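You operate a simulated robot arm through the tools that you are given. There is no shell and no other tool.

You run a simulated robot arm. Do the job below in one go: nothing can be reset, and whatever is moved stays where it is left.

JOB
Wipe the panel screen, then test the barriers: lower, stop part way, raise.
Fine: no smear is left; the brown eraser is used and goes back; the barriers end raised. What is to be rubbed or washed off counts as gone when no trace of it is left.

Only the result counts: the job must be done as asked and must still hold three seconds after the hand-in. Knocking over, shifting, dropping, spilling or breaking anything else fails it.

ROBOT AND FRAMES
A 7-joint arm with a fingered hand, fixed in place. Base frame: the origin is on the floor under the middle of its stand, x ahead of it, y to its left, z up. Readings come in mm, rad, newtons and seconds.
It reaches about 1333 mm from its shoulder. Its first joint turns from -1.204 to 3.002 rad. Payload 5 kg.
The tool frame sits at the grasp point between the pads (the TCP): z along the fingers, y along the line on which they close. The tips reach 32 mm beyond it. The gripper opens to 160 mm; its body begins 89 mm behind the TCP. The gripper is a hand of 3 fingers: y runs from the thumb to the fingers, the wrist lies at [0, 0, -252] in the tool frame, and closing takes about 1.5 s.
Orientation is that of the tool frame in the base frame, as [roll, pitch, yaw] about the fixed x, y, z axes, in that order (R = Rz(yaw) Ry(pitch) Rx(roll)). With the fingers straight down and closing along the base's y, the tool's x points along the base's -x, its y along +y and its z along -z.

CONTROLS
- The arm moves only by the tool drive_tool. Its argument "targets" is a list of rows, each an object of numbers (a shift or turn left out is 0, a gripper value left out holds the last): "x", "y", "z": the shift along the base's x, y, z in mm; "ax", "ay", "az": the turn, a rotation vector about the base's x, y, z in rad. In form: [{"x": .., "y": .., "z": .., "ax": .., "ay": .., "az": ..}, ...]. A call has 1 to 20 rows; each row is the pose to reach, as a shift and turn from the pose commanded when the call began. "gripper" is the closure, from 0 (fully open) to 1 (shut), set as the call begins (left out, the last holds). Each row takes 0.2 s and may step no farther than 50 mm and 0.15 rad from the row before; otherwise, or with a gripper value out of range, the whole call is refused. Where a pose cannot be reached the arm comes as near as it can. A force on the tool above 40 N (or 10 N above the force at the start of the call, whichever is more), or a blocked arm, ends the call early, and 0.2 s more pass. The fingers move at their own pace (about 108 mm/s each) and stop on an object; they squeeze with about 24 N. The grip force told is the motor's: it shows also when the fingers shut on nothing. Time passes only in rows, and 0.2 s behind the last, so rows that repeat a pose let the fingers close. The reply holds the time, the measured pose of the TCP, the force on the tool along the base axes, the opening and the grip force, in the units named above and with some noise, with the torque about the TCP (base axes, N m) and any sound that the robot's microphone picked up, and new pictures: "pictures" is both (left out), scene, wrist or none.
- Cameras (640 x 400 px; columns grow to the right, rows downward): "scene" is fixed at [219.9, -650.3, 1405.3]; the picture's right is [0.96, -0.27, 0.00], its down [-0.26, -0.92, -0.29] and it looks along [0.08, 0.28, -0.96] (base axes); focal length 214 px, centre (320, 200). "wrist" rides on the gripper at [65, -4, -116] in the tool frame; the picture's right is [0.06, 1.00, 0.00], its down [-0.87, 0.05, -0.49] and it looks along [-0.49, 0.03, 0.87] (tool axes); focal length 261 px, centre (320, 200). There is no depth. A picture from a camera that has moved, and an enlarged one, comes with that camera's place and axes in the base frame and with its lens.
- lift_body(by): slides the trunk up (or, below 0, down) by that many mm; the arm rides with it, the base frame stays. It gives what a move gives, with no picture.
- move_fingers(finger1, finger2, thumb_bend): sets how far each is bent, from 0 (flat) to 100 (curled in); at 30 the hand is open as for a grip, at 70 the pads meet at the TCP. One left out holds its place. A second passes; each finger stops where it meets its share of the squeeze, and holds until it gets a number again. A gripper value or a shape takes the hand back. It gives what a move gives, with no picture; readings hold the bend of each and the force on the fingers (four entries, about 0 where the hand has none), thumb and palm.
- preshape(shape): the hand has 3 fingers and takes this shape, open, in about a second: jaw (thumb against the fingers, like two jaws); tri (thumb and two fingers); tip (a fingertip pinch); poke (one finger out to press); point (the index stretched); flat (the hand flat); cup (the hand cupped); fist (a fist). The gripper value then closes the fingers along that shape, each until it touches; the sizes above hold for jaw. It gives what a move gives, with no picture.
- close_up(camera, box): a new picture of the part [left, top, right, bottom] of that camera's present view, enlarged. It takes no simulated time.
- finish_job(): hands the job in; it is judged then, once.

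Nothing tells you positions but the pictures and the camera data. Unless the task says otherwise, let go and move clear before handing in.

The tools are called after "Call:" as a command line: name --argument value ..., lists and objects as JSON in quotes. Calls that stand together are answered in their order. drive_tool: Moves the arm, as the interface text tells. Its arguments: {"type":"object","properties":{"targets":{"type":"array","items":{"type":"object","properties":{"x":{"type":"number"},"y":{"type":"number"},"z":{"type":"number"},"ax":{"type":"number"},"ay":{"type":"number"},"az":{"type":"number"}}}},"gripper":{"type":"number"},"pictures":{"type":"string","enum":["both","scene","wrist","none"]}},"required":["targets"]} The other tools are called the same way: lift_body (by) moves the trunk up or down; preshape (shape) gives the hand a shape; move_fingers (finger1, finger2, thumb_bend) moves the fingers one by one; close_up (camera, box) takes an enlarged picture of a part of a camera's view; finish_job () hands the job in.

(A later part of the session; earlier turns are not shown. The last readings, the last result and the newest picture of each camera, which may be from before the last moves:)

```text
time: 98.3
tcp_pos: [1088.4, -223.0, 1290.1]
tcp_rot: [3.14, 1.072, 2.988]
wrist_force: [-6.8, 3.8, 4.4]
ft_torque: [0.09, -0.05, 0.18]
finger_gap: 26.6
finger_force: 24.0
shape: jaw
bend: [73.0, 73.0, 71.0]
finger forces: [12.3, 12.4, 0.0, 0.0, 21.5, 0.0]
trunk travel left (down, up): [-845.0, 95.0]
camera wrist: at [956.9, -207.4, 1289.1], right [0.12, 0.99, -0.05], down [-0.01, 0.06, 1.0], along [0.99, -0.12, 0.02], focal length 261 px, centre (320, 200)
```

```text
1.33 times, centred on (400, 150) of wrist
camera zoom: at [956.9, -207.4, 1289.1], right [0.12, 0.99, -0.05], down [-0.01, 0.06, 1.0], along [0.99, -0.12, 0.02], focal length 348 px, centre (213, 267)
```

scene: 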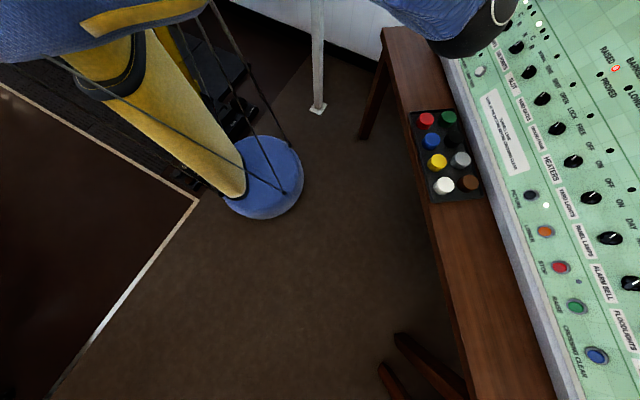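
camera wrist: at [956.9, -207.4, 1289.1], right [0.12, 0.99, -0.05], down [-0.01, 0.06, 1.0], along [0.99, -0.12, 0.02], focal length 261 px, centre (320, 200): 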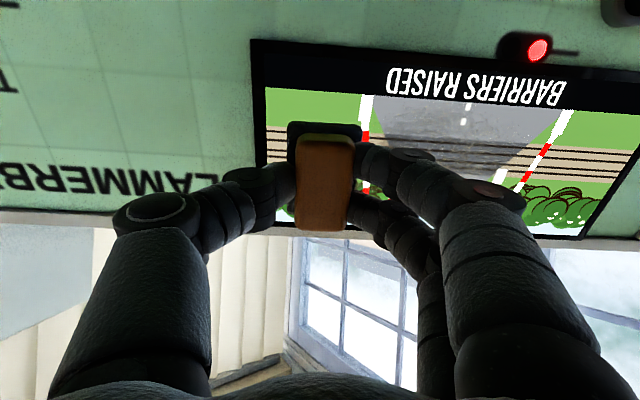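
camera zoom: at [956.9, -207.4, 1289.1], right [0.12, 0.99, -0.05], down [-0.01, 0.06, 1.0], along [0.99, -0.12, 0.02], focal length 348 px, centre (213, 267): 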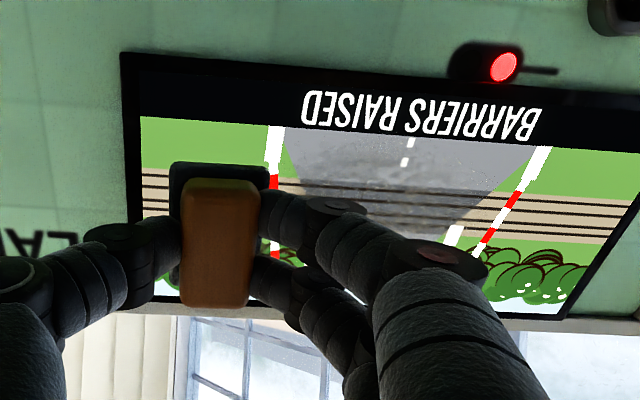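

The first pass faded the smear but traces remain, and the lower part is still unwiped. I'll shift down 14 mm and sweep back to the right with a touch more pressure.

Call:
drive_tool --targets '[{"x": -6, "y": 1.1, "z": -12.6}, {"x": -4.1, "y": 11.7, "z": -12.6}, {"x": -2.2, "y": 22.4, "z": -12.6}, {"x": -0.3, "y": 33, "z": -12.6}, {"x": 1.5, "y": 43.7, "z": -12.6}, {"x": 3.4, "y": 54.3, "z": -12.6}, {"x": 5.3, "y": 65, "z": -12.6}, {"x": 7.1, "y": 75.6, "z": -12.6}, {"x": 9, "y": 86.3, "z": -12.6}, {"x": 10.9, "y": 96.9, "z": -12.6}, {"x": 12.7, "y": 107.6, "z": -12.6}, {"x": 14.6, "y": 118.2, "z": -12.6}, {"x": 16.5, "y": 128.9, "z": -12.6}, {"x": 18.3, "y": 139.5, "z": -12.6}]' --pictures "wrist"

Call:
close_up --camera "wrist" --box '[0, 0, 480, 300]'

```text
time: 101.3
tcp_pos: [1106.0, -85.5, 1277.5]
tcp_rot: [3.138, 1.072, 2.986]
wrist_force: [-11.0, -1.6, 3.3]
ft_torque: [0.0, 0.02, -0.01]
finger_gap: 27.1
finger_force: 23.3
shape: jaw
bend: [73.0, 73.0, 71.0]
finger forces: [10.7, 10.9, 0.1, 0.0, 25.1, 0.1]
trunk travel left (down, up): [-845.0, 95.0]
camera wrist: at [974.5, -69.4, 1276.0], right [0.12, 0.99, -0.05], down [-0.01, 0.05, 1.0], along [0.99, -0.12, 0.02], focal length 261 px, centre (320, 200)
```

wrist: 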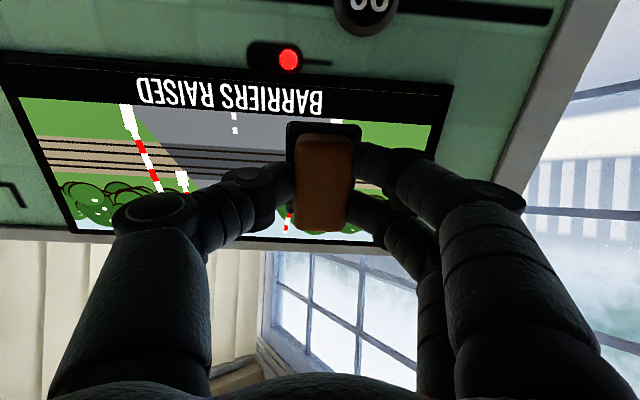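

```text
1.33 times, centred on (240, 150) of wrist
camera zoom: at [974.5, -69.4, 1276.0], right [0.12, 0.99, -0.05], down [-0.01, 0.05, 1.0], along [0.99, -0.12, 0.02], focal length 348 px, centre (427, 267)
```

zoom: 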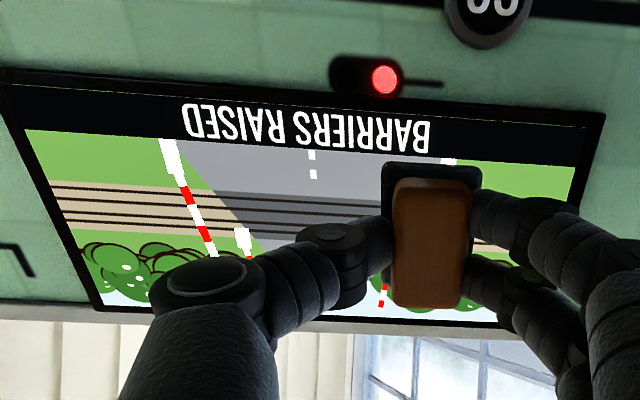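

The screen already looks clean. I'll do another pass lower going left and one higher coming back, to catch faint traces.

Call:
drive_tool --targets '[{"x": -5.9, "y": 1, "z": -10.4}, {"x": -7.8, "y": -9.6, "z": -10.4}, {"x": -9.6, "y": -20.3, "z": -10.4}, {"x": -11.5, "y": -30.9, "z": -10.4}, {"x": -13.4, "y": -41.6, "z": -10.4}, {"x": -15.3, "y": -52.2, "z": -10.4}, {"x": -17.1, "y": -62.9, "z": -10.4}, {"x": -19, "y": -73.5, "z": -10.4}, {"x": -20.9, "y": -84.2, "z": -10.4}, {"x": -22.7, "y": -94.8, "z": -10.4}, {"x": -24.6, "y": -105.5, "z": -10.4}, {"x": -26.5, "y": -116.1, "z": -10.4}, {"x": -28.3, "y": -126.8, "z": -10.4}, {"x": -30.2, "y": -137.4, "z": -10.4}]' --pictures "wrist"

Call:
close_up --camera "wrist" --box '[160, 0, 640, 300]'

```text
time: 104.3
tcp_pos: [1077.5, -221.6, 1268.3]
tcp_rot: [3.137, 1.073, 2.987]
wrist_force: [-6.8, 2.9, 3.8]
ft_torque: [0.02, 0.02, 0.1]
finger_gap: 27.2
finger_force: 23.7
shape: jaw
bend: [73.0, 73.0, 71.0]
finger forces: [11.9, 12.2, 0.1, 0.0, 21.8, 0.1]
trunk travel left (down, up): [-845.0, 95.0]
camera wrist: at [945.4, -205.6, 1266.9], right [0.12, 0.99, -0.05], down [-0.01, 0.05, 1.0], along [0.99, -0.12, 0.02], focal length 261 px, centre (320, 200)
```

wrist: 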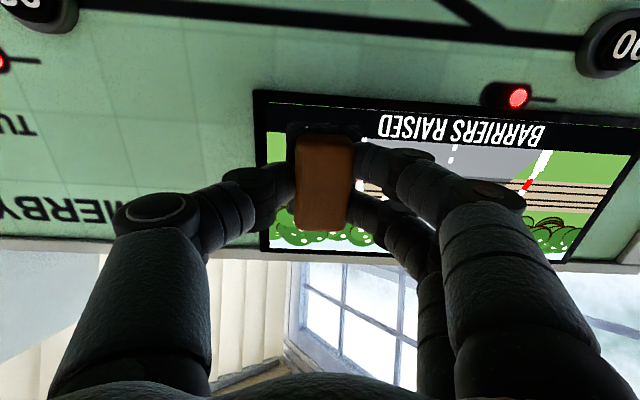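

```text
1.33 times, centred on (400, 150) of wrist
camera zoom: at [945.4, -205.6, 1266.9], right [0.12, 0.99, -0.05], down [-0.01, 0.05, 1.0], along [0.99, -0.12, 0.02], focal length 348 px, centre (213, 267)
```

zoom: 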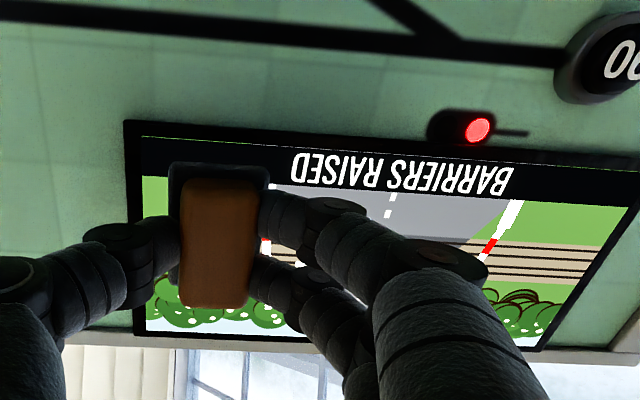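

Lower band done. Now the last pass along the upper band, moving right.

Call:
drive_tool --targets '[{"x": 6.3, "y": -1.1, "z": 11.3}, {"x": 12.9, "y": -2.3, "z": 22.8}, {"x": 14.8, "y": 8.3, "z": 22.8}, {"x": 16.6, "y": 19, "z": 22.8}, {"x": 18.5, "y": 29.6, "z": 22.8}, {"x": 20.4, "y": 40.3, "z": 22.8}, {"x": 22.3, "y": 50.9, "z": 22.8}, {"x": 24.1, "y": 61.6, "z": 22.8}, {"x": 26, "y": 72.2, "z": 22.8}, {"x": 27.9, "y": 82.9, "z": 22.8}, {"x": 29.7, "y": 93.5, "z": 22.8}, {"x": 31.6, "y": 104.2, "z": 22.8}, {"x": 33.5, "y": 114.8, "z": 22.8}, {"x": 35.3, "y": 125.5, "z": 22.8}, {"x": 37.2, "y": 136.1, "z": 22.8}]' --pictures "none"

```text
time: 107.5
tcp_pos: [1114.1, -86.6, 1291.2]
tcp_rot: [3.14, 1.073, 2.989]
wrist_force: [-9.3, -2.6, 3.9]
ft_torque: [-0.01, 0.02, -0.01]
finger_gap: 27.3
finger_force: 24.0
shape: jaw
bend: [73.0, 73.0, 71.0]
finger forces: [10.8, 10.9, 0.0, 0.0, 25.0, 0.0]
trunk travel left (down, up): [-845.0, 95.0]
```

Wiping passes are done. I'll back straight off the glass and move to the left to inspect the whole screen.

Call:
drive_tool --targets '[{"x": -8.7, "y": 1.6, "z": 4.8}, {"x": -34.6, "y": 6.3, "z": 19}, {"x": -69, "y": 12.5, "z": 38}, {"x": -104, "y": 18.8, "z": 57}, {"x": -130, "y": -20, "z": 60}, {"x": -150, "y": -60, "z": 60}, {"x": -170, "y": -100, "z": 60}, {"x": -190, "y": -140, "z": 60}, {"x": -210, "y": -180, "z": 60}, {"x": -230, "y": -220, "z": 60}]' --pictures "wrist"

Call:
close_up --camera "wrist" --box '[360, 60, 600, 210]'

```text
time: 109.7
tcp_pos: [888.0, -307.1, 1351.5]
tcp_rot: [3.137, 1.07, 2.987]
wrist_force: [0.5, 0.7, -0.6]
ft_torque: [0.04, 0.04, 0.03]
finger_gap: 26.9
finger_force: 23.7
shape: jaw
bend: [73.0, 73.0, 71.0]
finger forces: [10.7, 10.5, 0.0, 0.0, 21.2, 0.0]
trunk travel left (down, up): [-845.0, 95.0]
camera wrist: at [754.8, -290.9, 1349.2], right [0.12, 0.99, -0.05], down [-0.01, 0.05, 1.0], along [0.99, -0.12, 0.01], focal length 261 px, centre (320, 200)
```

wrist: 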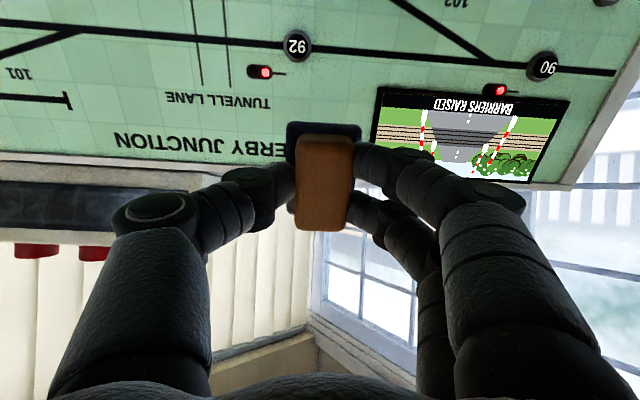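

```text
2.67 times, centred on (480, 135) of wrist
camera zoom: at [754.8, -290.9, 1349.2], right [0.12, 0.99, -0.05], down [-0.01, 0.05, 1.0], along [0.99, -0.12, 0.01], focal length 695 px, centre (-107, 373)
```

zoom: 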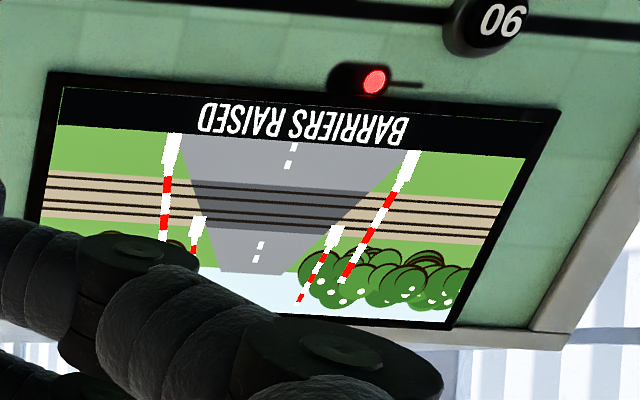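

Call:
drive_tool --targets '[{"x": -20, "y": -40, "z": 10}, {"x": -40, "y": -80, "z": 20}, {"x": -60, "y": -120, "z": 30}]' --pictures "none"

Call:
close_up --camera "wrist" --box '[440, 70, 640, 195]'

Call:
close_up --camera "wrist" --box '[450, 100, 546, 160]'

```text
time: 110.5
tcp_pos: [827.5, -427.3, 1380.3]
tcp_rot: [3.14, 1.071, 2.991]
wrist_force: [-0.4, -1.2, -0.3]
ft_torque: [0.01, -0.01, 0.01]
finger_gap: 26.9
finger_force: 24.2
shape: jaw
bend: [73.0, 73.0, 71.0]
finger forces: [10.7, 10.5, 0.1, 0.0, 21.2, 0.0]
trunk travel left (down, up): [-845.0, 95.0]
```

```text
3.20 times, centred on (540, 132) of wrist
camera zoom: at [694.8, -409.7, 1379.1], right [0.12, 0.99, -0.05], down [-0.01, 0.05, 1.0], along [0.99, -0.12, 0.01], focal length 834 px, centre (-384, 416)
```

zoom: 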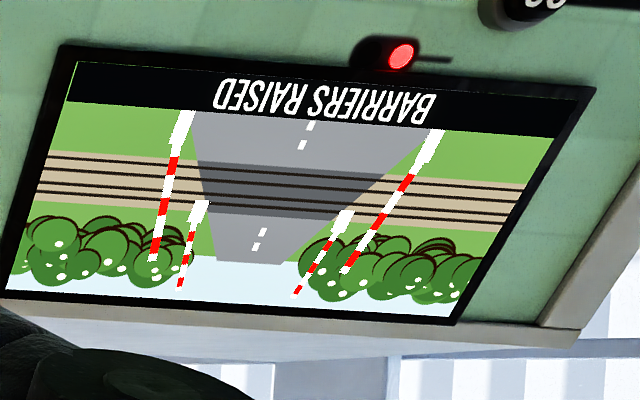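

```text
6.67 times, centred on (498, 130) of wrist
camera zoom: at [694.8, -409.7, 1379.1], right [0.12, 0.99, -0.05], down [-0.01, 0.05, 1.0], along [0.99, -0.12, 0.01], focal length 1738 px, centre (-867, 667)
```

zoom: 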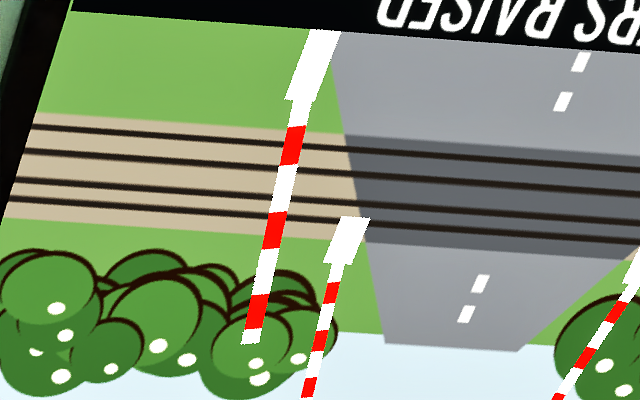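

Call:
close_up --camera "wrist" --box '[530, 90, 640, 165]'

Call:
close_up --camera "wrist" --box '[240, 100, 400, 250]'

```text
5.33 times, centred on (585, 128) of wrist
camera zoom: at [694.8, -409.7, 1379.1], right [0.12, 0.99, -0.05], down [-0.01, 0.05, 1.0], along [0.99, -0.12, 0.01], focal length 1390 px, centre (-1093, 587)
```

zoom: 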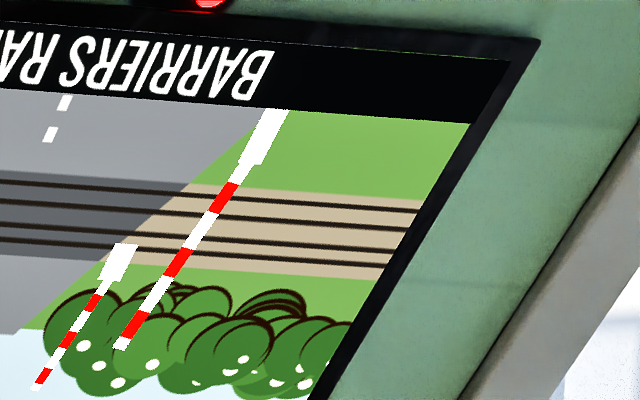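

```text
2.67 times, centred on (320, 175) of wrist
camera zoom: at [694.8, -409.7, 1379.1], right [0.12, 0.99, -0.05], down [-0.01, 0.05, 1.0], along [0.99, -0.12, 0.01], focal length 695 px, centre (320, 267)
```

zoom: 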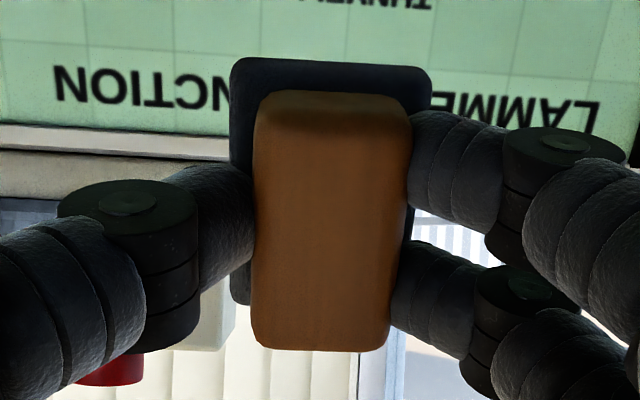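

The screen is fully clean and the eraser is still held properly. Next I'll return the eraser: trunk up a little for a comfortable downward reach, then over the desk with the fingers turning down.

Call:
lift_body --by 85

Call:
drive_tool --targets '[{"x": -20, "y": -26, "z": -5}, {"x": -38, "y": -52, "z": -25, "ax": 0.0139, "ay": 0.0884}, {"x": -56, "y": -78, "z": -50, "ax": 0.0277, "ay": 0.1769}, {"x": -72, "y": -104, "z": -80, "ax": 0.0416, "ay": 0.2653}, {"x": -88, "y": -130, "z": -110, "ax": 0.0555, "ay": 0.3537}, {"x": -102, "y": -156, "z": -140, "ax": 0.0693, "ay": 0.4422}, {"x": -116, "y": -182, "z": -170, "ax": 0.0832, "ay": 0.5306}, {"x": -128, "y": -208, "z": -200, "ax": 0.0971, "ay": 0.619}, {"x": -140, "y": -234, "z": -230, "ax": 0.1109, "ay": 0.7075}, {"x": -152, "y": -260, "z": -260, "ax": 0.1248, "ay": 0.7959}, {"x": -164, "y": -286, "z": -290, "ax": 0.1387, "ay": 0.8843}, {"x": -174, "y": -312, "z": -320, "ax": 0.1525, "ay": 0.9728}, {"x": -180, "y": -333, "z": -350, "ax": 0.1661, "ay": 1.059}, {"x": -180, "y": -333, "z": -350, "ax": 0.1661, "ay": 1.059}]' --pictures "both"

```text
time: 111.7
tcp_pos: [828.4, -425.4, 1465.9]
tcp_rot: [3.138, 1.072, 2.988]
wrist_force: [-1.8, 0.0, -0.8]
ft_torque: [0.01, 0.01, 0.0]
finger_gap: 27.0
finger_force: 23.8
shape: jaw
bend: [73.0, 73.0, 71.0]
finger forces: [10.7, 10.6, 0.0, 0.0, 21.3, 0.0]
trunk travel left (down, up): [-930.0, 10.0]
```

```text
time: 114.7
tcp_pos: [596.3, -692.7, 963.4]
tcp_rot: [3.141, 0.024, 2.987]
wrist_force: [0.2, -0.3, -0.2]
ft_torque: [-0.07, 0.03, 0.03]
finger_gap: 26.8
finger_force: 23.7
shape: jaw
bend: [73.0, 73.0, 71.0]
finger forces: [10.8, 10.6, 0.0, 0.0, 21.2, 0.0]
out of reach, approached as far as the arm can: row 5, 6, 7, 8, 9, 10, 11, 12, 13, 14
trunk travel left (down, up): [-930.0, 10.0]
camera wrist: at [528.4, -685.8, 1077.5], right [0.09, 1.0, 0.0], down [0.85, -0.08, 0.51], along [0.51, -0.05, -0.86], focal length 261 px, centre (320, 200)
```

scene: 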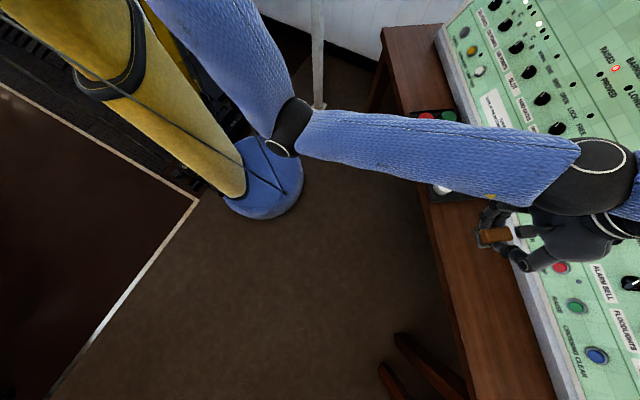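
wrist: 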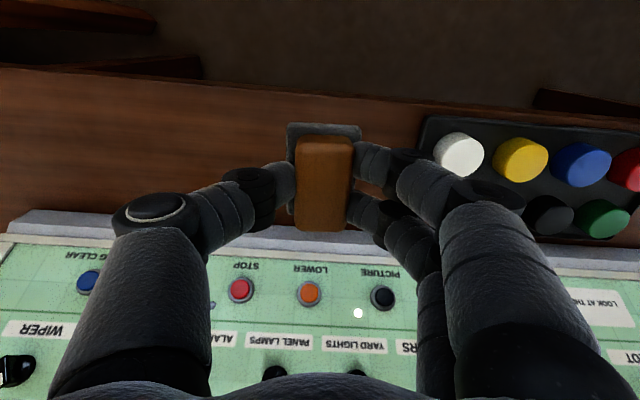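

The arm is in the low-elbow posture, where straight-down poses work better lower down. I'm clear above the desk. I'll roll the hand back to the original grasp yaw while moving over the eraser's spot.

Call:
drive_tool --targets '[{"x": 4, "y": -4, "z": -15, "az": -0.12}, {"x": 10, "y": -10, "z": -25, "az": -0.26}, {"x": 16, "y": -18, "z": -35, "az": -0.4}, {"x": 22, "y": -26, "z": -45, "az": -0.54}, {"x": 28, "y": -34, "z": -55, "az": -0.68}, {"x": 34, "y": -42, "z": -60, "az": -0.82}, {"x": 40, "y": -50, "z": -60, "az": -0.96}, {"x": 48, "y": -58, "z": -60, "az": -1.1}, {"x": 56, "y": -66, "z": -60, "az": -1.24}, {"x": 62, "y": -74, "z": -60, "az": -1.36}, {"x": 64, "y": -78, "z": -60, "az": -1.451}, {"x": 64, "y": -78, "z": -60, "az": -1.451}]' --pictures "both"

```text
time: 117.3
tcp_pos: [657.7, -769.0, 903.9]
tcp_rot: [3.137, 0.0, 1.534]
wrist_force: [-0.7, 0.2, -0.4]
ft_torque: [0.03, 0.0, 0.02]
finger_gap: 26.6
finger_force: 24.1
shape: jaw
bend: [73.0, 73.0, 71.0]
finger forces: [10.7, 10.6, 0.0, 0.0, 21.3, 0.0]
trunk travel left (down, up): [-930.0, 10.0]
camera wrist: at [654.0, -703.0, 1019.0], right [1.0, 0.03, 0.0], down [0.02, -0.87, 0.49], along [0.02, -0.49, -0.87], focal length 261 px, centre (320, 200)
```

scene: 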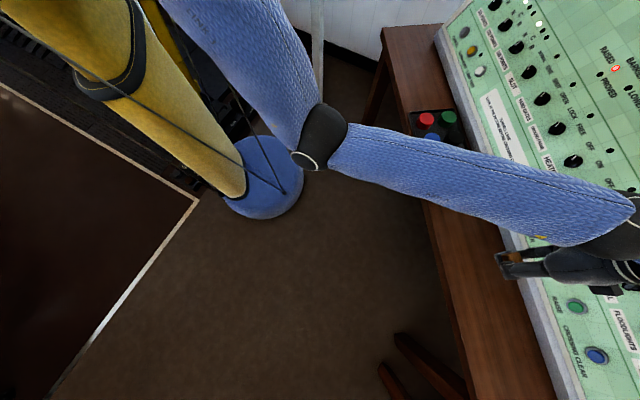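
wrist: 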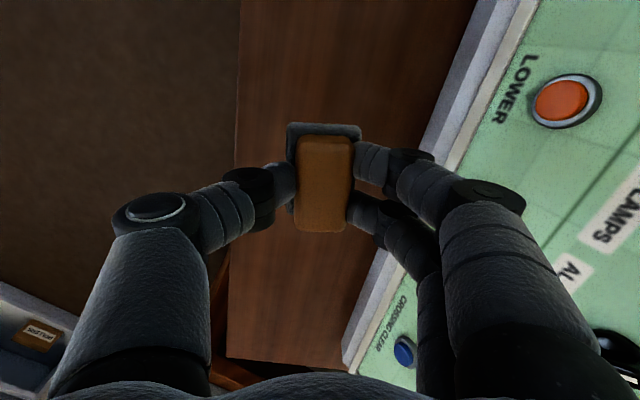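

I'm back over the eraser's spot with the original yaw, and the eraser sits in the grip exactly as when picked up. I'll descend, slowing near the desk.

Call:
drive_tool --targets '[{"x": 2, "y": -1.5, "z": -25}, {"x": 2, "y": -1.5, "z": -55}, {"x": 2, "y": -1.5, "z": -80}, {"x": 2, "y": -1.5, "z": -98}, {"x": 2, "y": -1.5, "z": -107}, {"x": 2, "y": -1.5, "z": -112}, {"x": 2, "y": -1.5, "z": -112}]' --pictures "wrist"

```text
time: 118.9
tcp_pos: [658.8, -769.2, 790.8]
tcp_rot: [3.139, 0.001, 1.536]
wrist_force: [-0.3, -0.6, -0.1]
ft_torque: [-0.04, -0.03, -0.03]
finger_gap: 26.8
finger_force: 24.4
shape: jaw
bend: [73.0, 73.0, 71.0]
finger forces: [10.8, 10.6, 0.0, 0.1, 21.2, 0.0]
trunk travel left (down, up): [-930.0, 10.0]
camera wrist: at [655.7, -704.8, 906.6], right [1.0, 0.03, 0.0], down [0.02, -0.87, 0.49], along [0.02, -0.49, -0.87], focal length 261 px, centre (320, 200)
```

wrist: 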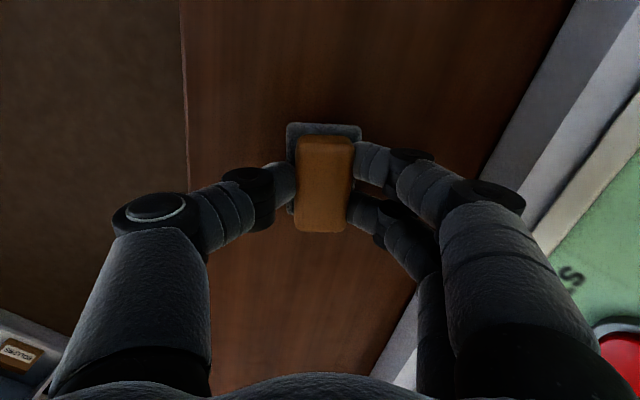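

Call:
drive_tool --targets '[{"x": 0.5, "y": -0.7, "z": -2}, {"x": 0.5, "y": -0.7, "z": -4}, {"x": 0.5, "y": -0.7, "z": -5}, {"x": 0.5, "y": -0.7, "z": -5}]' --pictures "none"

```text
time: 119.9
tcp_pos: [660.0, -770.4, 787.3]
tcp_rot: [3.139, 0.0, 1.536]
wrist_force: [0.2, 0.3, -0.7]
ft_torque: [0.0, -0.01, 0.04]
finger_gap: 26.8
finger_force: 24.4
shape: jaw
bend: [73.0, 73.0, 71.0]
finger forces: [10.6, 10.5, 0.0, 0.1, 21.4, 0.0]
trunk travel left (down, up): [-930.0, 10.0]
```

Call:
drive_tool --targets '[{"z": -1}, {"z": -2}, {"z": -3}, {"z": -3}]' --pictures "none"

```text
time: 120.9
tcp_pos: [659.2, -771.5, 785.1]
tcp_rot: [3.137, -0.001, 1.535]
wrist_force: [-0.7, -0.4, 10.9]
ft_torque: [0.01, -0.13, 0.0]
finger_gap: 26.9
finger_force: 24.3
shape: jaw
bend: [73.0, 73.0, 71.0]
finger forces: [11.7, 11.4, 0.0, 0.0, 24.0, 0.0]
trunk travel left (down, up): [-930.0, 10.0]
```

The eraser is down on the desk (about 11 N). I'll ease up 1 mm and open the fingers to the earlier half-open gap.

Call:
drive_tool --targets '[{"z": 0.8}, {"z": 1}]' --pictures "none"

Call:
drive_tool --targets '[{"z": 0}, {"z": 0}, {"z": 0}, {"z": 0}]' --gripper 0.6 --pictures "wrist"

```text
time: 121.5
tcp_pos: [659.2, -771.0, 784.5]
tcp_rot: [3.138, 0.0, 1.536]
wrist_force: [1.0, -0.5, 10.0]
ft_torque: [-0.02, -0.19, -0.03]
finger_gap: 27.0
finger_force: 24.0
shape: jaw
bend: [73.0, 73.0, 71.0]
finger forces: [12.3, 11.8, 0.0, 0.0, 23.0, 0.0]
trunk travel left (down, up): [-930.0, 10.0]
```

```text
time: 122.5
tcp_pos: [658.8, -772.1, 784.1]
tcp_rot: [3.137, 0.001, 1.536]
wrist_force: [0.0, 0.7, -0.1]
ft_torque: [-0.02, -0.03, -0.03]
finger_gap: 63.0
finger_force: 0.1
shape: jaw
bend: [73.0, 73.0, 70.0]
finger forces: [0.1, 0.0, 0.0, 0.0, 0.0, 0.0]
trunk travel left (down, up): [-930.0, 10.0]
camera wrist: at [656.3, -705.7, 899.7], right [1.0, 0.03, 0.0], down [0.02, -0.87, 0.49], along [0.02, -0.49, -0.87], focal length 261 px, centre (320, 200)
```

wrist: 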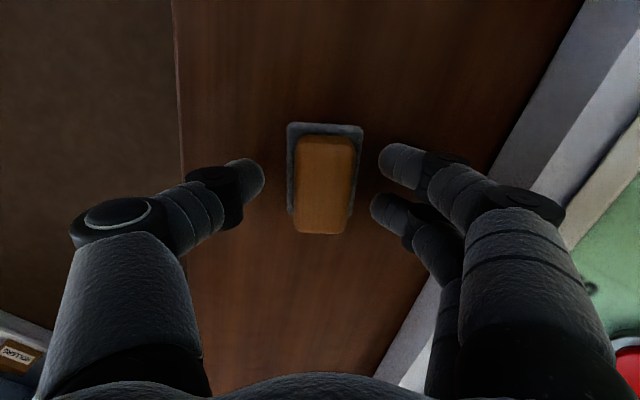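

The eraser is released within about 2 mm of its original place. I'll raise the hand straight up and then back away, before shaping the hand for pressing.

Call:
drive_tool --targets '[{"z": 10}, {"z": 30}, {"z": 60}, {"z": 95}, {"z": 130}, {"z": 130}]' --pictures "both"

Call:
close_up --camera "wrist" --box '[0, 0, 640, 400]'

```text
time: 123.9
tcp_pos: [659.0, -769.1, 914.5]
tcp_rot: [3.139, 0.0, 1.536]
wrist_force: [0.6, -0.4, -0.2]
ft_torque: [0.03, 0.0, -0.01]
finger_gap: 63.7
finger_force: 0.0
shape: jaw
bend: [73.0, 73.0, 70.0]
finger forces: [0.1, 0.0, 0.1, 0.0, 0.1, 0.0]
trunk travel left (down, up): [-930.0, 10.0]
camera wrist: at [656.8, -704.6, 1030.3], right [1.0, 0.03, 0.0], down [0.02, -0.87, 0.49], along [0.02, -0.49, -0.87], focal length 261 px, centre (320, 200)
```

scene: 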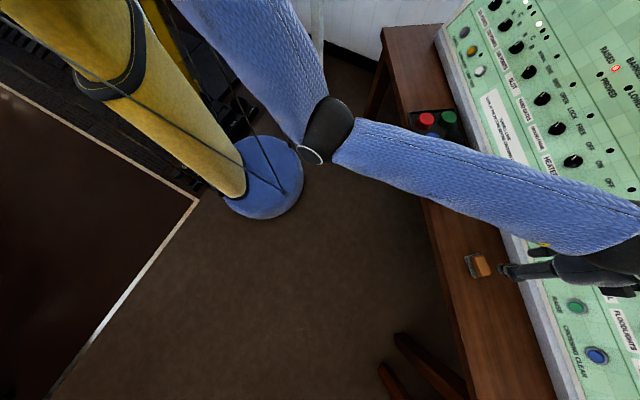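
wrist: 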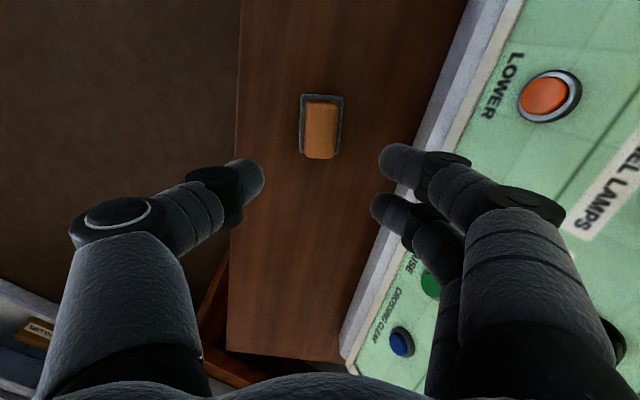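

```text
1.00 times, centred on (320, 200) of wrist (not enlarged: the box is as wide or as high as the picture)
camera zoom: at [656.8, -704.6, 1030.3], right [1.0, 0.03, 0.0], down [0.02, -0.87, 0.49], along [0.02, -0.49, -0.87], focal length 261 px, centre (320, 200)
```

zoom: 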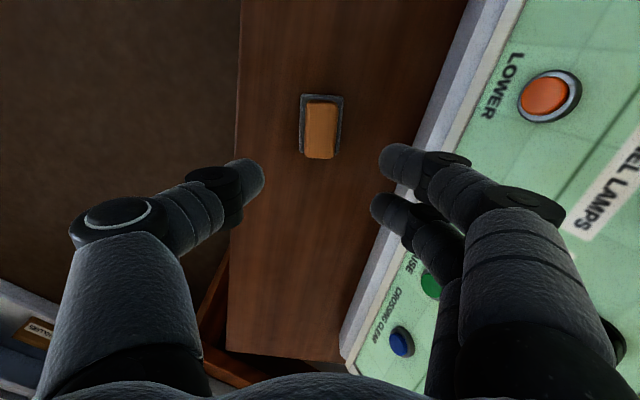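

Call:
close_up --camera "scene" --box '[445, 245, 509, 285]'

```text
10.00 times, centred on (477, 265) of scene
camera zoom: at [219.9, -650.3, 1405.3], right [0.96, -0.27, 0.0], down [-0.26, -0.92, -0.29], along [0.08, 0.28, -0.96], focal length 2145 px, centre (-1250, -450)
```

zoom: 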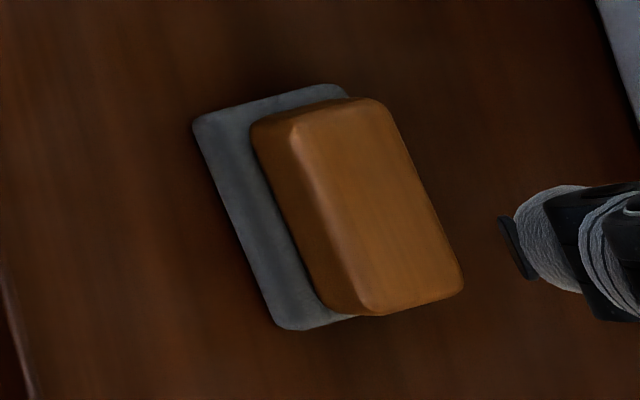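

The eraser is back within about 3 mm. Now I'll move back from the desk, roll the hand to face the panel upright, and take the poke shape.

Call:
drive_tool --targets '[{"x": -10, "y": 5, "z": 5, "az": 0.14}, {"x": -25, "y": 12, "z": 10, "az": 0.28}, {"x": -40, "y": 20, "z": 15, "az": 0.42}, {"x": -55, "y": 28, "z": 20, "az": 0.56}, {"x": -70, "y": 36, "z": 25, "az": 0.7}, {"x": -85, "y": 44, "z": 30, "az": 0.84}, {"x": -100, "y": 50, "z": 35, "az": 0.98}, {"x": -115, "y": 55, "z": 40, "az": 1.12}, {"x": -130, "y": 58, "z": 45, "az": 1.26}, {"x": -145, "y": 60, "z": 48, "az": 1.38}, {"x": -155, "y": 60, "z": 50, "az": 1.44}]' --gripper 0.6 --pictures "none"

Call:
preshape --shape "poke"

Call:
close_up --camera "wrist" --box '[0, 0, 640, 400]'

Call:
close_up --camera "scene" --box '[320, 100, 640, 300]'

```text
time: 126.3
tcp_pos: [488.6, -688.2, 926.9]
tcp_rot: [3.14, 0.0, 2.931]
wrist_force: [-0.4, 0.2, 0.3]
ft_torque: [-0.02, 0.02, 0.03]
finger_gap: 63.9
finger_force: 0.0
shape: jaw
bend: [73.0, 73.0, 70.0]
finger forces: [0.0, 0.0, 0.0, 0.0, 0.1, 0.1]
out of reach, approached as far as the arm can: row 8, 9, 10, 11
trunk travel left (down, up): [-930.0, 10.0]
```

```text
time: 127.2
tcp_pos: [489.2, -688.5, 927.1]
tcp_rot: [3.139, 0.0, 2.933]
wrist_force: [0.3, 0.6, 0.0]
ft_torque: [0.02, 0.01, -0.01]
finger_gap: 0.2
finger_force: 0.1
shape: poke
bend: [100.0, 100.0, 46.0]
finger forces: [0.0, 0.0, 0.0, 0.1, 0.0, 0.0]
trunk travel left (down, up): [-930.0, 10.0]
```

```text
1.00 times, centred on (320, 200) of wrist (not enlarged: the box is as wide or as high as the picture)
camera zoom: at [423.0, -679.7, 1042.4], right [0.15, 0.99, 0.0], down [0.86, -0.13, 0.49], along [0.49, -0.07, -0.87], focal length 261 px, centre (320, 200)
```

zoom: 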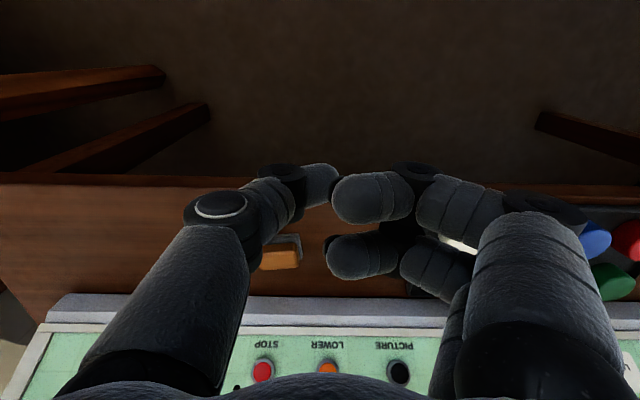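

```text
2.00 times, centred on (480, 200) of scene
camera zoom: at [219.9, -650.3, 1405.3], right [0.96, -0.27, 0.0], down [-0.26, -0.92, -0.29], along [0.08, 0.28, -0.96], focal length 429 px, centre (0, 200)
```

zoom: 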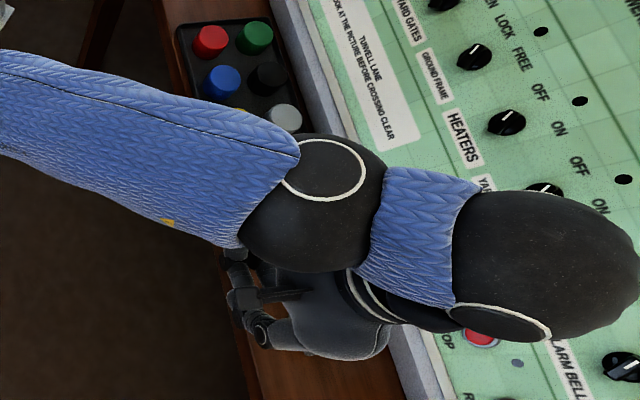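

Call:
close_up --camera "wrist" --box '[230, 130, 470, 280]'

```text
2.67 times, centred on (350, 205) of wrist
camera zoom: at [423.0, -679.7, 1042.4], right [0.15, 0.99, 0.0], down [0.86, -0.13, 0.49], along [0.49, -0.07, -0.87], focal length 695 px, centre (240, 187)
```

zoom: 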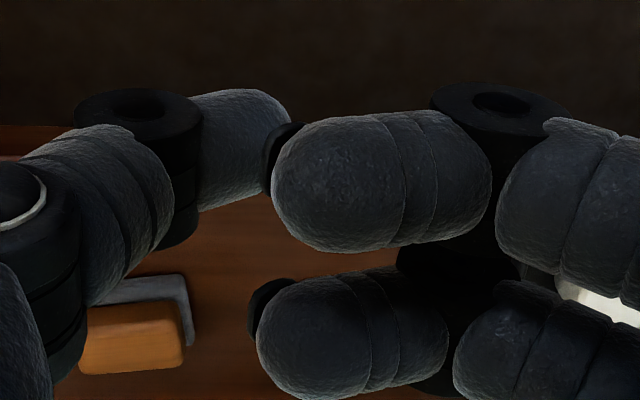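

The poke shape curls both fingers and puts the thumb tip out on the tool axis, about 32 mm past the TCP. I'll tilt the hand to face the panel in front of the LOWER button and check its position.

Call:
drive_tool --targets '[{"x": 20, "y": -2, "z": 4, "ax": -0.022, "ay": -0.129}, {"x": 42, "y": -4, "z": 6, "ax": -0.045, "ay": -0.258}, {"x": 65, "y": -6, "z": 8, "ax": -0.067, "ay": -0.387}, {"x": 88, "y": -8, "z": 10, "ax": -0.089, "ay": -0.516}, {"x": 111, "y": -10, "z": 10, "ax": -0.111, "ay": -0.645}, {"x": 134, "y": -12, "z": 8, "ax": -0.134, "ay": -0.774}, {"x": 158, "y": -14, "z": 4, "ax": -0.156, "ay": -0.903}, {"x": 182, "y": -16, "z": 0, "ax": -0.178, "ay": -1.031}, {"x": 182, "y": -16, "z": 0, "ax": -0.178, "ay": -1.031}]' --pictures "both"

```text
time: 129.2
tcp_pos: [671.8, -702.8, 928.5]
tcp_rot: [-3.135, 1.05, 2.982]
wrist_force: [0.4, -0.8, 0.9]
ft_torque: [-0.02, 0.0, 0.01]
finger_gap: 0.0
finger_force: 0.1
shape: poke
bend: [100.0, 100.0, 46.0]
finger forces: [0.0, 0.0, 0.0, 0.0, 0.0, 0.0]
trunk travel left (down, up): [-930.0, 10.0]
camera wrist: at [539.0, -684.7, 929.0], right [0.13, 0.99, -0.06], down [0.02, 0.06, 1.0], along [0.99, -0.13, -0.01], focal length 261 px, centre (320, 200)
```

scene: 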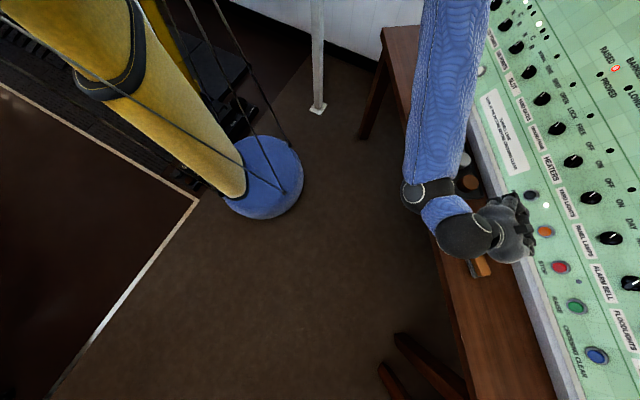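
wrist: 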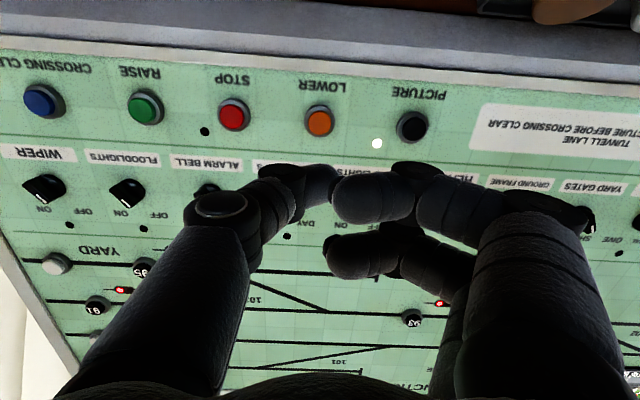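

The hand is facing the buttons with clear space. From the views, LOWER is at about (810, -727, 844), STOP at (793, -814, 845) and RAISE at (780, -905, 842). I'll approach to about 17 mm off LOWER.

Call:
drive_tool --targets '[{"x": 32, "y": -6, "z": -20}, {"x": 64, "y": -11.7, "z": -40}, {"x": 86, "y": -15.5, "z": -53.5}, {"x": 96.5, "y": -17.5, "z": -60.3}, {"x": 96.5, "y": -17.5, "z": -60.3}]' --pictures "both"

Call:
close_up --camera "wrist" --box '[200, 60, 440, 210]'

Call:
close_up --camera "scene" --box '[480, 150, 640, 250]'

```text
time: 130.4
tcp_pos: [767.6, -721.4, 866.2]
tcp_rot: [-3.139, 1.046, 2.978]
wrist_force: [-0.6, 0.5, -0.1]
ft_torque: [0.02, 0.02, -0.01]
finger_gap: 0.0
finger_force: 0.1
shape: poke
bend: [100.0, 100.0, 46.0]
finger forces: [0.0, 0.0, 0.0, 0.0, 0.0, 0.0]
trunk travel left (down, up): [-930.0, 10.0]
camera wrist: at [635.4, -703.1, 867.6], right [0.13, 0.99, -0.06], down [0.02, 0.05, 1.0], along [0.99, -0.13, -0.01], focal length 261 px, centre (320, 200)
```

scene: 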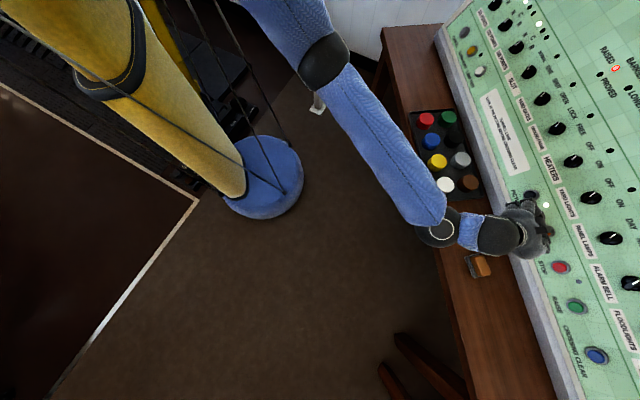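
wrist: 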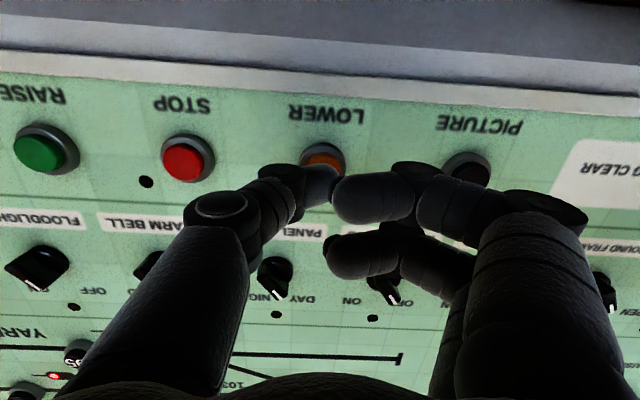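

```text
2.67 times, centred on (320, 135) of wrist
camera zoom: at [635.4, -703.1, 867.6], right [0.13, 0.99, -0.06], down [0.02, 0.05, 1.0], along [0.99, -0.13, -0.01], focal length 695 px, centre (320, 373)
```

zoom: 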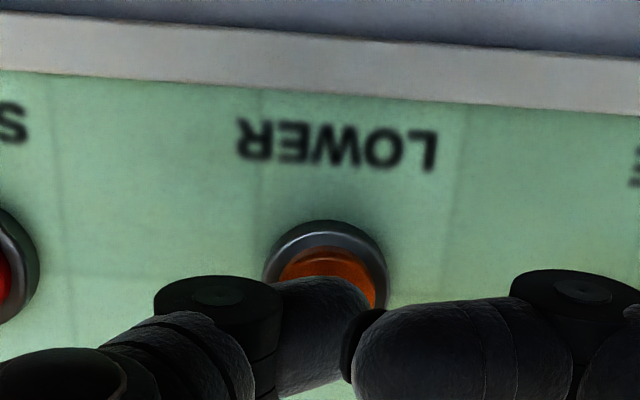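

```text
4.00 times, centred on (560, 200) of scene
camera zoom: at [219.9, -650.3, 1405.3], right [0.96, -0.27, 0.0], down [-0.26, -0.92, -0.29], along [0.08, 0.28, -0.96], focal length 858 px, centre (-640, 200)
```

zoom: 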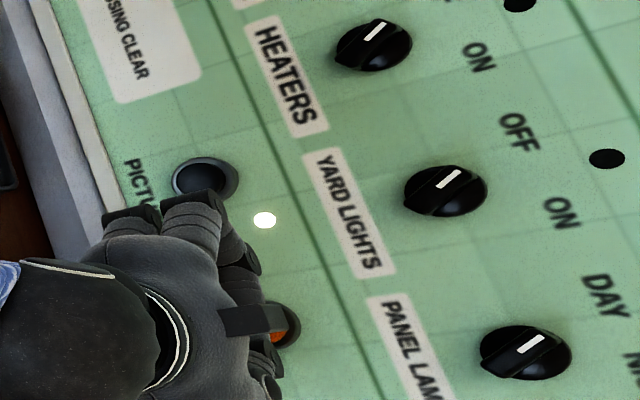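

The thumb tip is lined up with the LOWER button. I'll inch forward and watch for contact.

Call:
drive_tool --targets '[{"x": 6, "y": -1, "z": -3.5}, {"x": 10.3, "y": -1.7, "z": -6}, {"x": 10.3, "y": -1.7, "z": -6}]' --pictures "none"

```text
time: 131.2
tcp_pos: [777.3, -724.6, 861.3]
tcp_rot: [-3.138, 1.047, 2.981]
wrist_force: [-2.7, -0.6, 0.5]
ft_torque: [0.0, -0.02, 0.0]
finger_gap: 0.1
finger_force: 0.0
shape: poke
bend: [100.0, 100.0, 46.0]
finger forces: [0.0, 0.0, 0.1, 0.1, 2.7, 0.0]
trunk travel left (down, up): [-930.0, 10.0]
heard: click
```

A click was heard, so LOWER is pressed. I'll retract, slide across to just off STOP and look at the indicator lamps.

Call:
drive_tool --targets '[{"x": -17, "y": 2.8, "z": 10}, {"x": -24, "y": -41, "z": 10}, {"x": -28.6, "y": -85, "z": 8}, {"x": -25.6, "y": -85.6, "z": 6}]' --pictures "both"

Call:
close_up --camera "scene" --box '[544, 40, 640, 100]'

Call:
close_up --camera "wrist" --box '[200, 60, 440, 210]'

```text
time: 132.2
tcp_pos: [752.5, -808.8, 865.0]
tcp_rot: [-3.137, 1.046, 2.981]
wrist_force: [1.1, 0.7, -0.2]
ft_torque: [-0.01, 0.0, -0.03]
finger_gap: 0.0
finger_force: 0.1
shape: poke
bend: [100.0, 100.0, 46.0]
finger forces: [0.0, 0.0, 0.0, 0.0, 0.0, 0.0]
trunk travel left (down, up): [-930.0, 10.0]
camera wrist: at [619.9, -790.2, 866.6], right [0.13, 0.99, -0.06], down [0.02, 0.05, 1.0], along [0.99, -0.13, -0.01], focal length 261 px, centre (320, 200)
```

scene: 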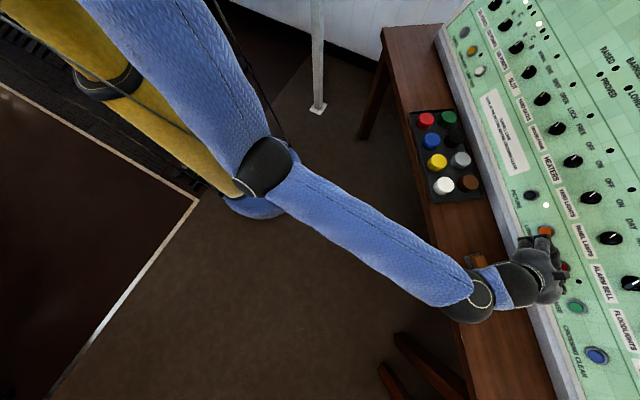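
wrist: 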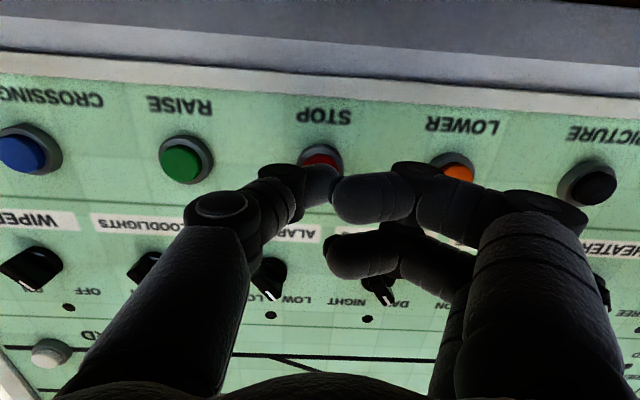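

```text
6.67 times, centred on (592, 70) of scene
camera zoom: at [219.9, -650.3, 1405.3], right [0.96, -0.27, 0.0], down [-0.26, -0.92, -0.29], along [0.08, 0.28, -0.96], focal length 1430 px, centre (-1493, 1067)
```

zoom: 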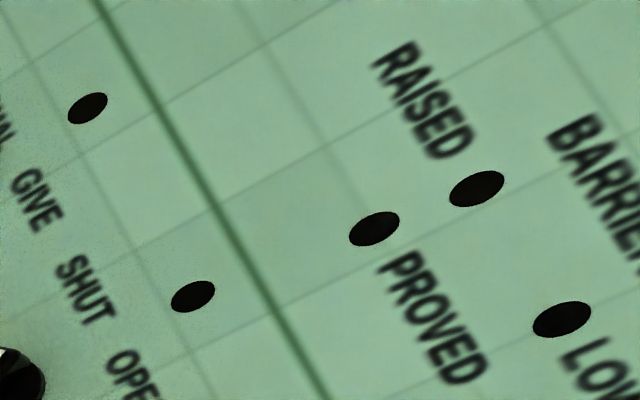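

```text
2.67 times, centred on (320, 135) of wrist
camera zoom: at [619.9, -790.2, 866.6], right [0.13, 0.99, -0.06], down [0.02, 0.05, 1.0], along [0.99, -0.13, -0.01], focal length 695 px, centre (320, 373)
```

zoom: 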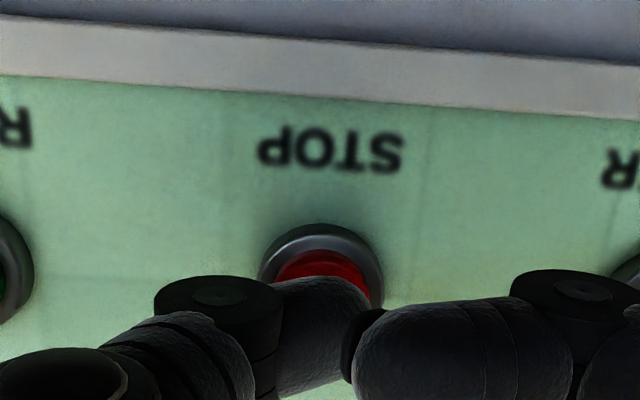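

RAISED has gone out and LOWERED is not lit, so the barriers are moving and part way. I'll press STOP now and retract.

Call:
drive_tool --targets '[{"x": 6.5, "y": -1.1, "z": -3.8}, {"x": 11, "y": -1.8, "z": -6.4}, {"x": 12.5, "y": -2, "z": -7.3}, {"x": 12.5, "y": -2, "z": -7.3}]' --pictures "none"

```text
time: 133.2
tcp_pos: [763.9, -812.8, 858.2]
tcp_rot: [-3.136, 1.045, 2.979]
wrist_force: [-9.9, -0.3, 3.3]
ft_torque: [0.01, 0.01, -0.03]
finger_gap: 0.0
finger_force: 0.1
shape: poke
bend: [100.0, 100.0, 46.0]
finger forces: [0.0, 0.1, 0.1, 0.0, 11.0, 0.0]
trunk travel left (down, up): [-930.0, 10.0]
heard: click
```

STOP clicked. I'll retract a little and check the lamps.

Call:
drive_tool --targets '[{"x": -10, "y": 1.6, "z": 6}, {"x": -25, "y": 4, "z": 15}]' --pictures "both"

Call:
close_up --camera "scene" --box '[544, 40, 640, 100]'

Call:
close_up --camera "scene" --box '[500, 180, 640, 380]'

```text
time: 133.8
tcp_pos: [739.3, -805.9, 873.4]
tcp_rot: [-3.141, 1.047, 2.981]
wrist_force: [0.1, -0.5, -0.7]
ft_torque: [-0.03, -0.02, -0.01]
finger_gap: 0.0
finger_force: 0.0
shape: poke
bend: [100.0, 100.0, 46.0]
finger forces: [0.0, 0.0, 0.0, 0.0, 0.1, 0.0]
trunk travel left (down, up): [-930.0, 10.0]
camera wrist: at [606.9, -789.2, 875.7], right [0.13, 0.99, -0.05], down [0.02, 0.05, 1.0], along [0.99, -0.13, -0.01], focal length 261 px, centre (320, 200)
```

scene: 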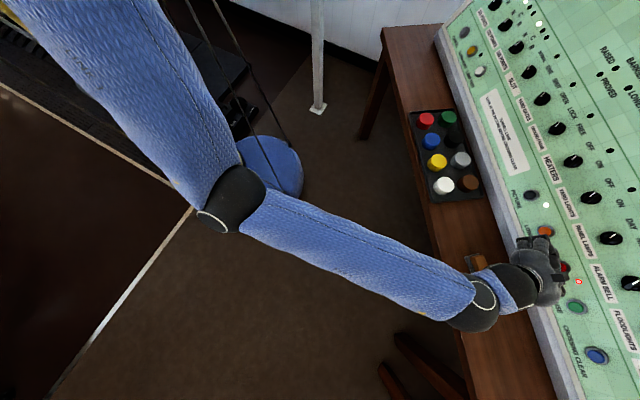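
wrist: 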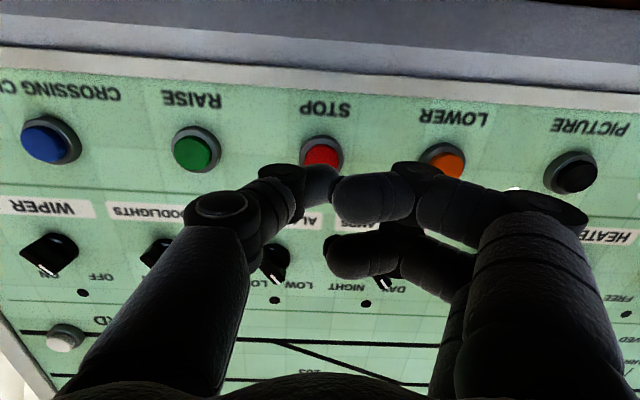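

```text
6.67 times, centred on (592, 70) of scene
camera zoom: at [219.9, -650.3, 1405.3], right [0.96, -0.27, 0.0], down [-0.26, -0.92, -0.29], along [0.08, 0.28, -0.96], focal length 1430 px, centre (-1493, 1067)
```

zoom: 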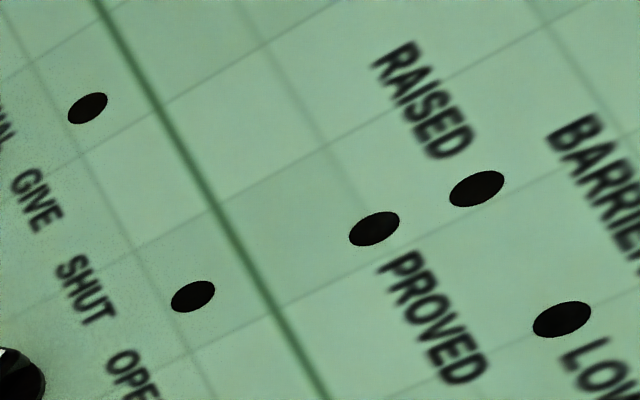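

```text
2.00 times, centred on (570, 280) of scene
camera zoom: at [219.9, -650.3, 1405.3], right [0.96, -0.27, 0.0], down [-0.26, -0.92, -0.29], along [0.08, 0.28, -0.96], focal length 429 px, centre (-180, 40)
```

zoom: 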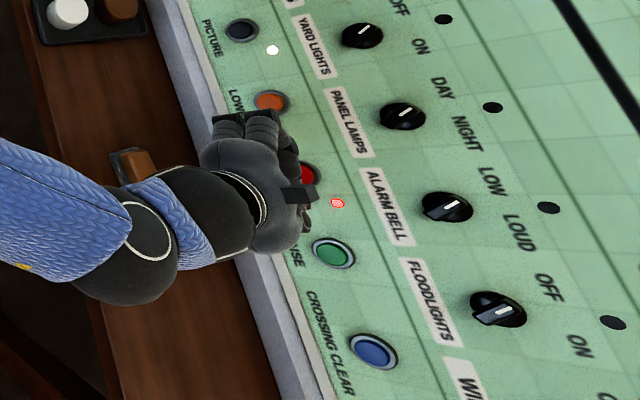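

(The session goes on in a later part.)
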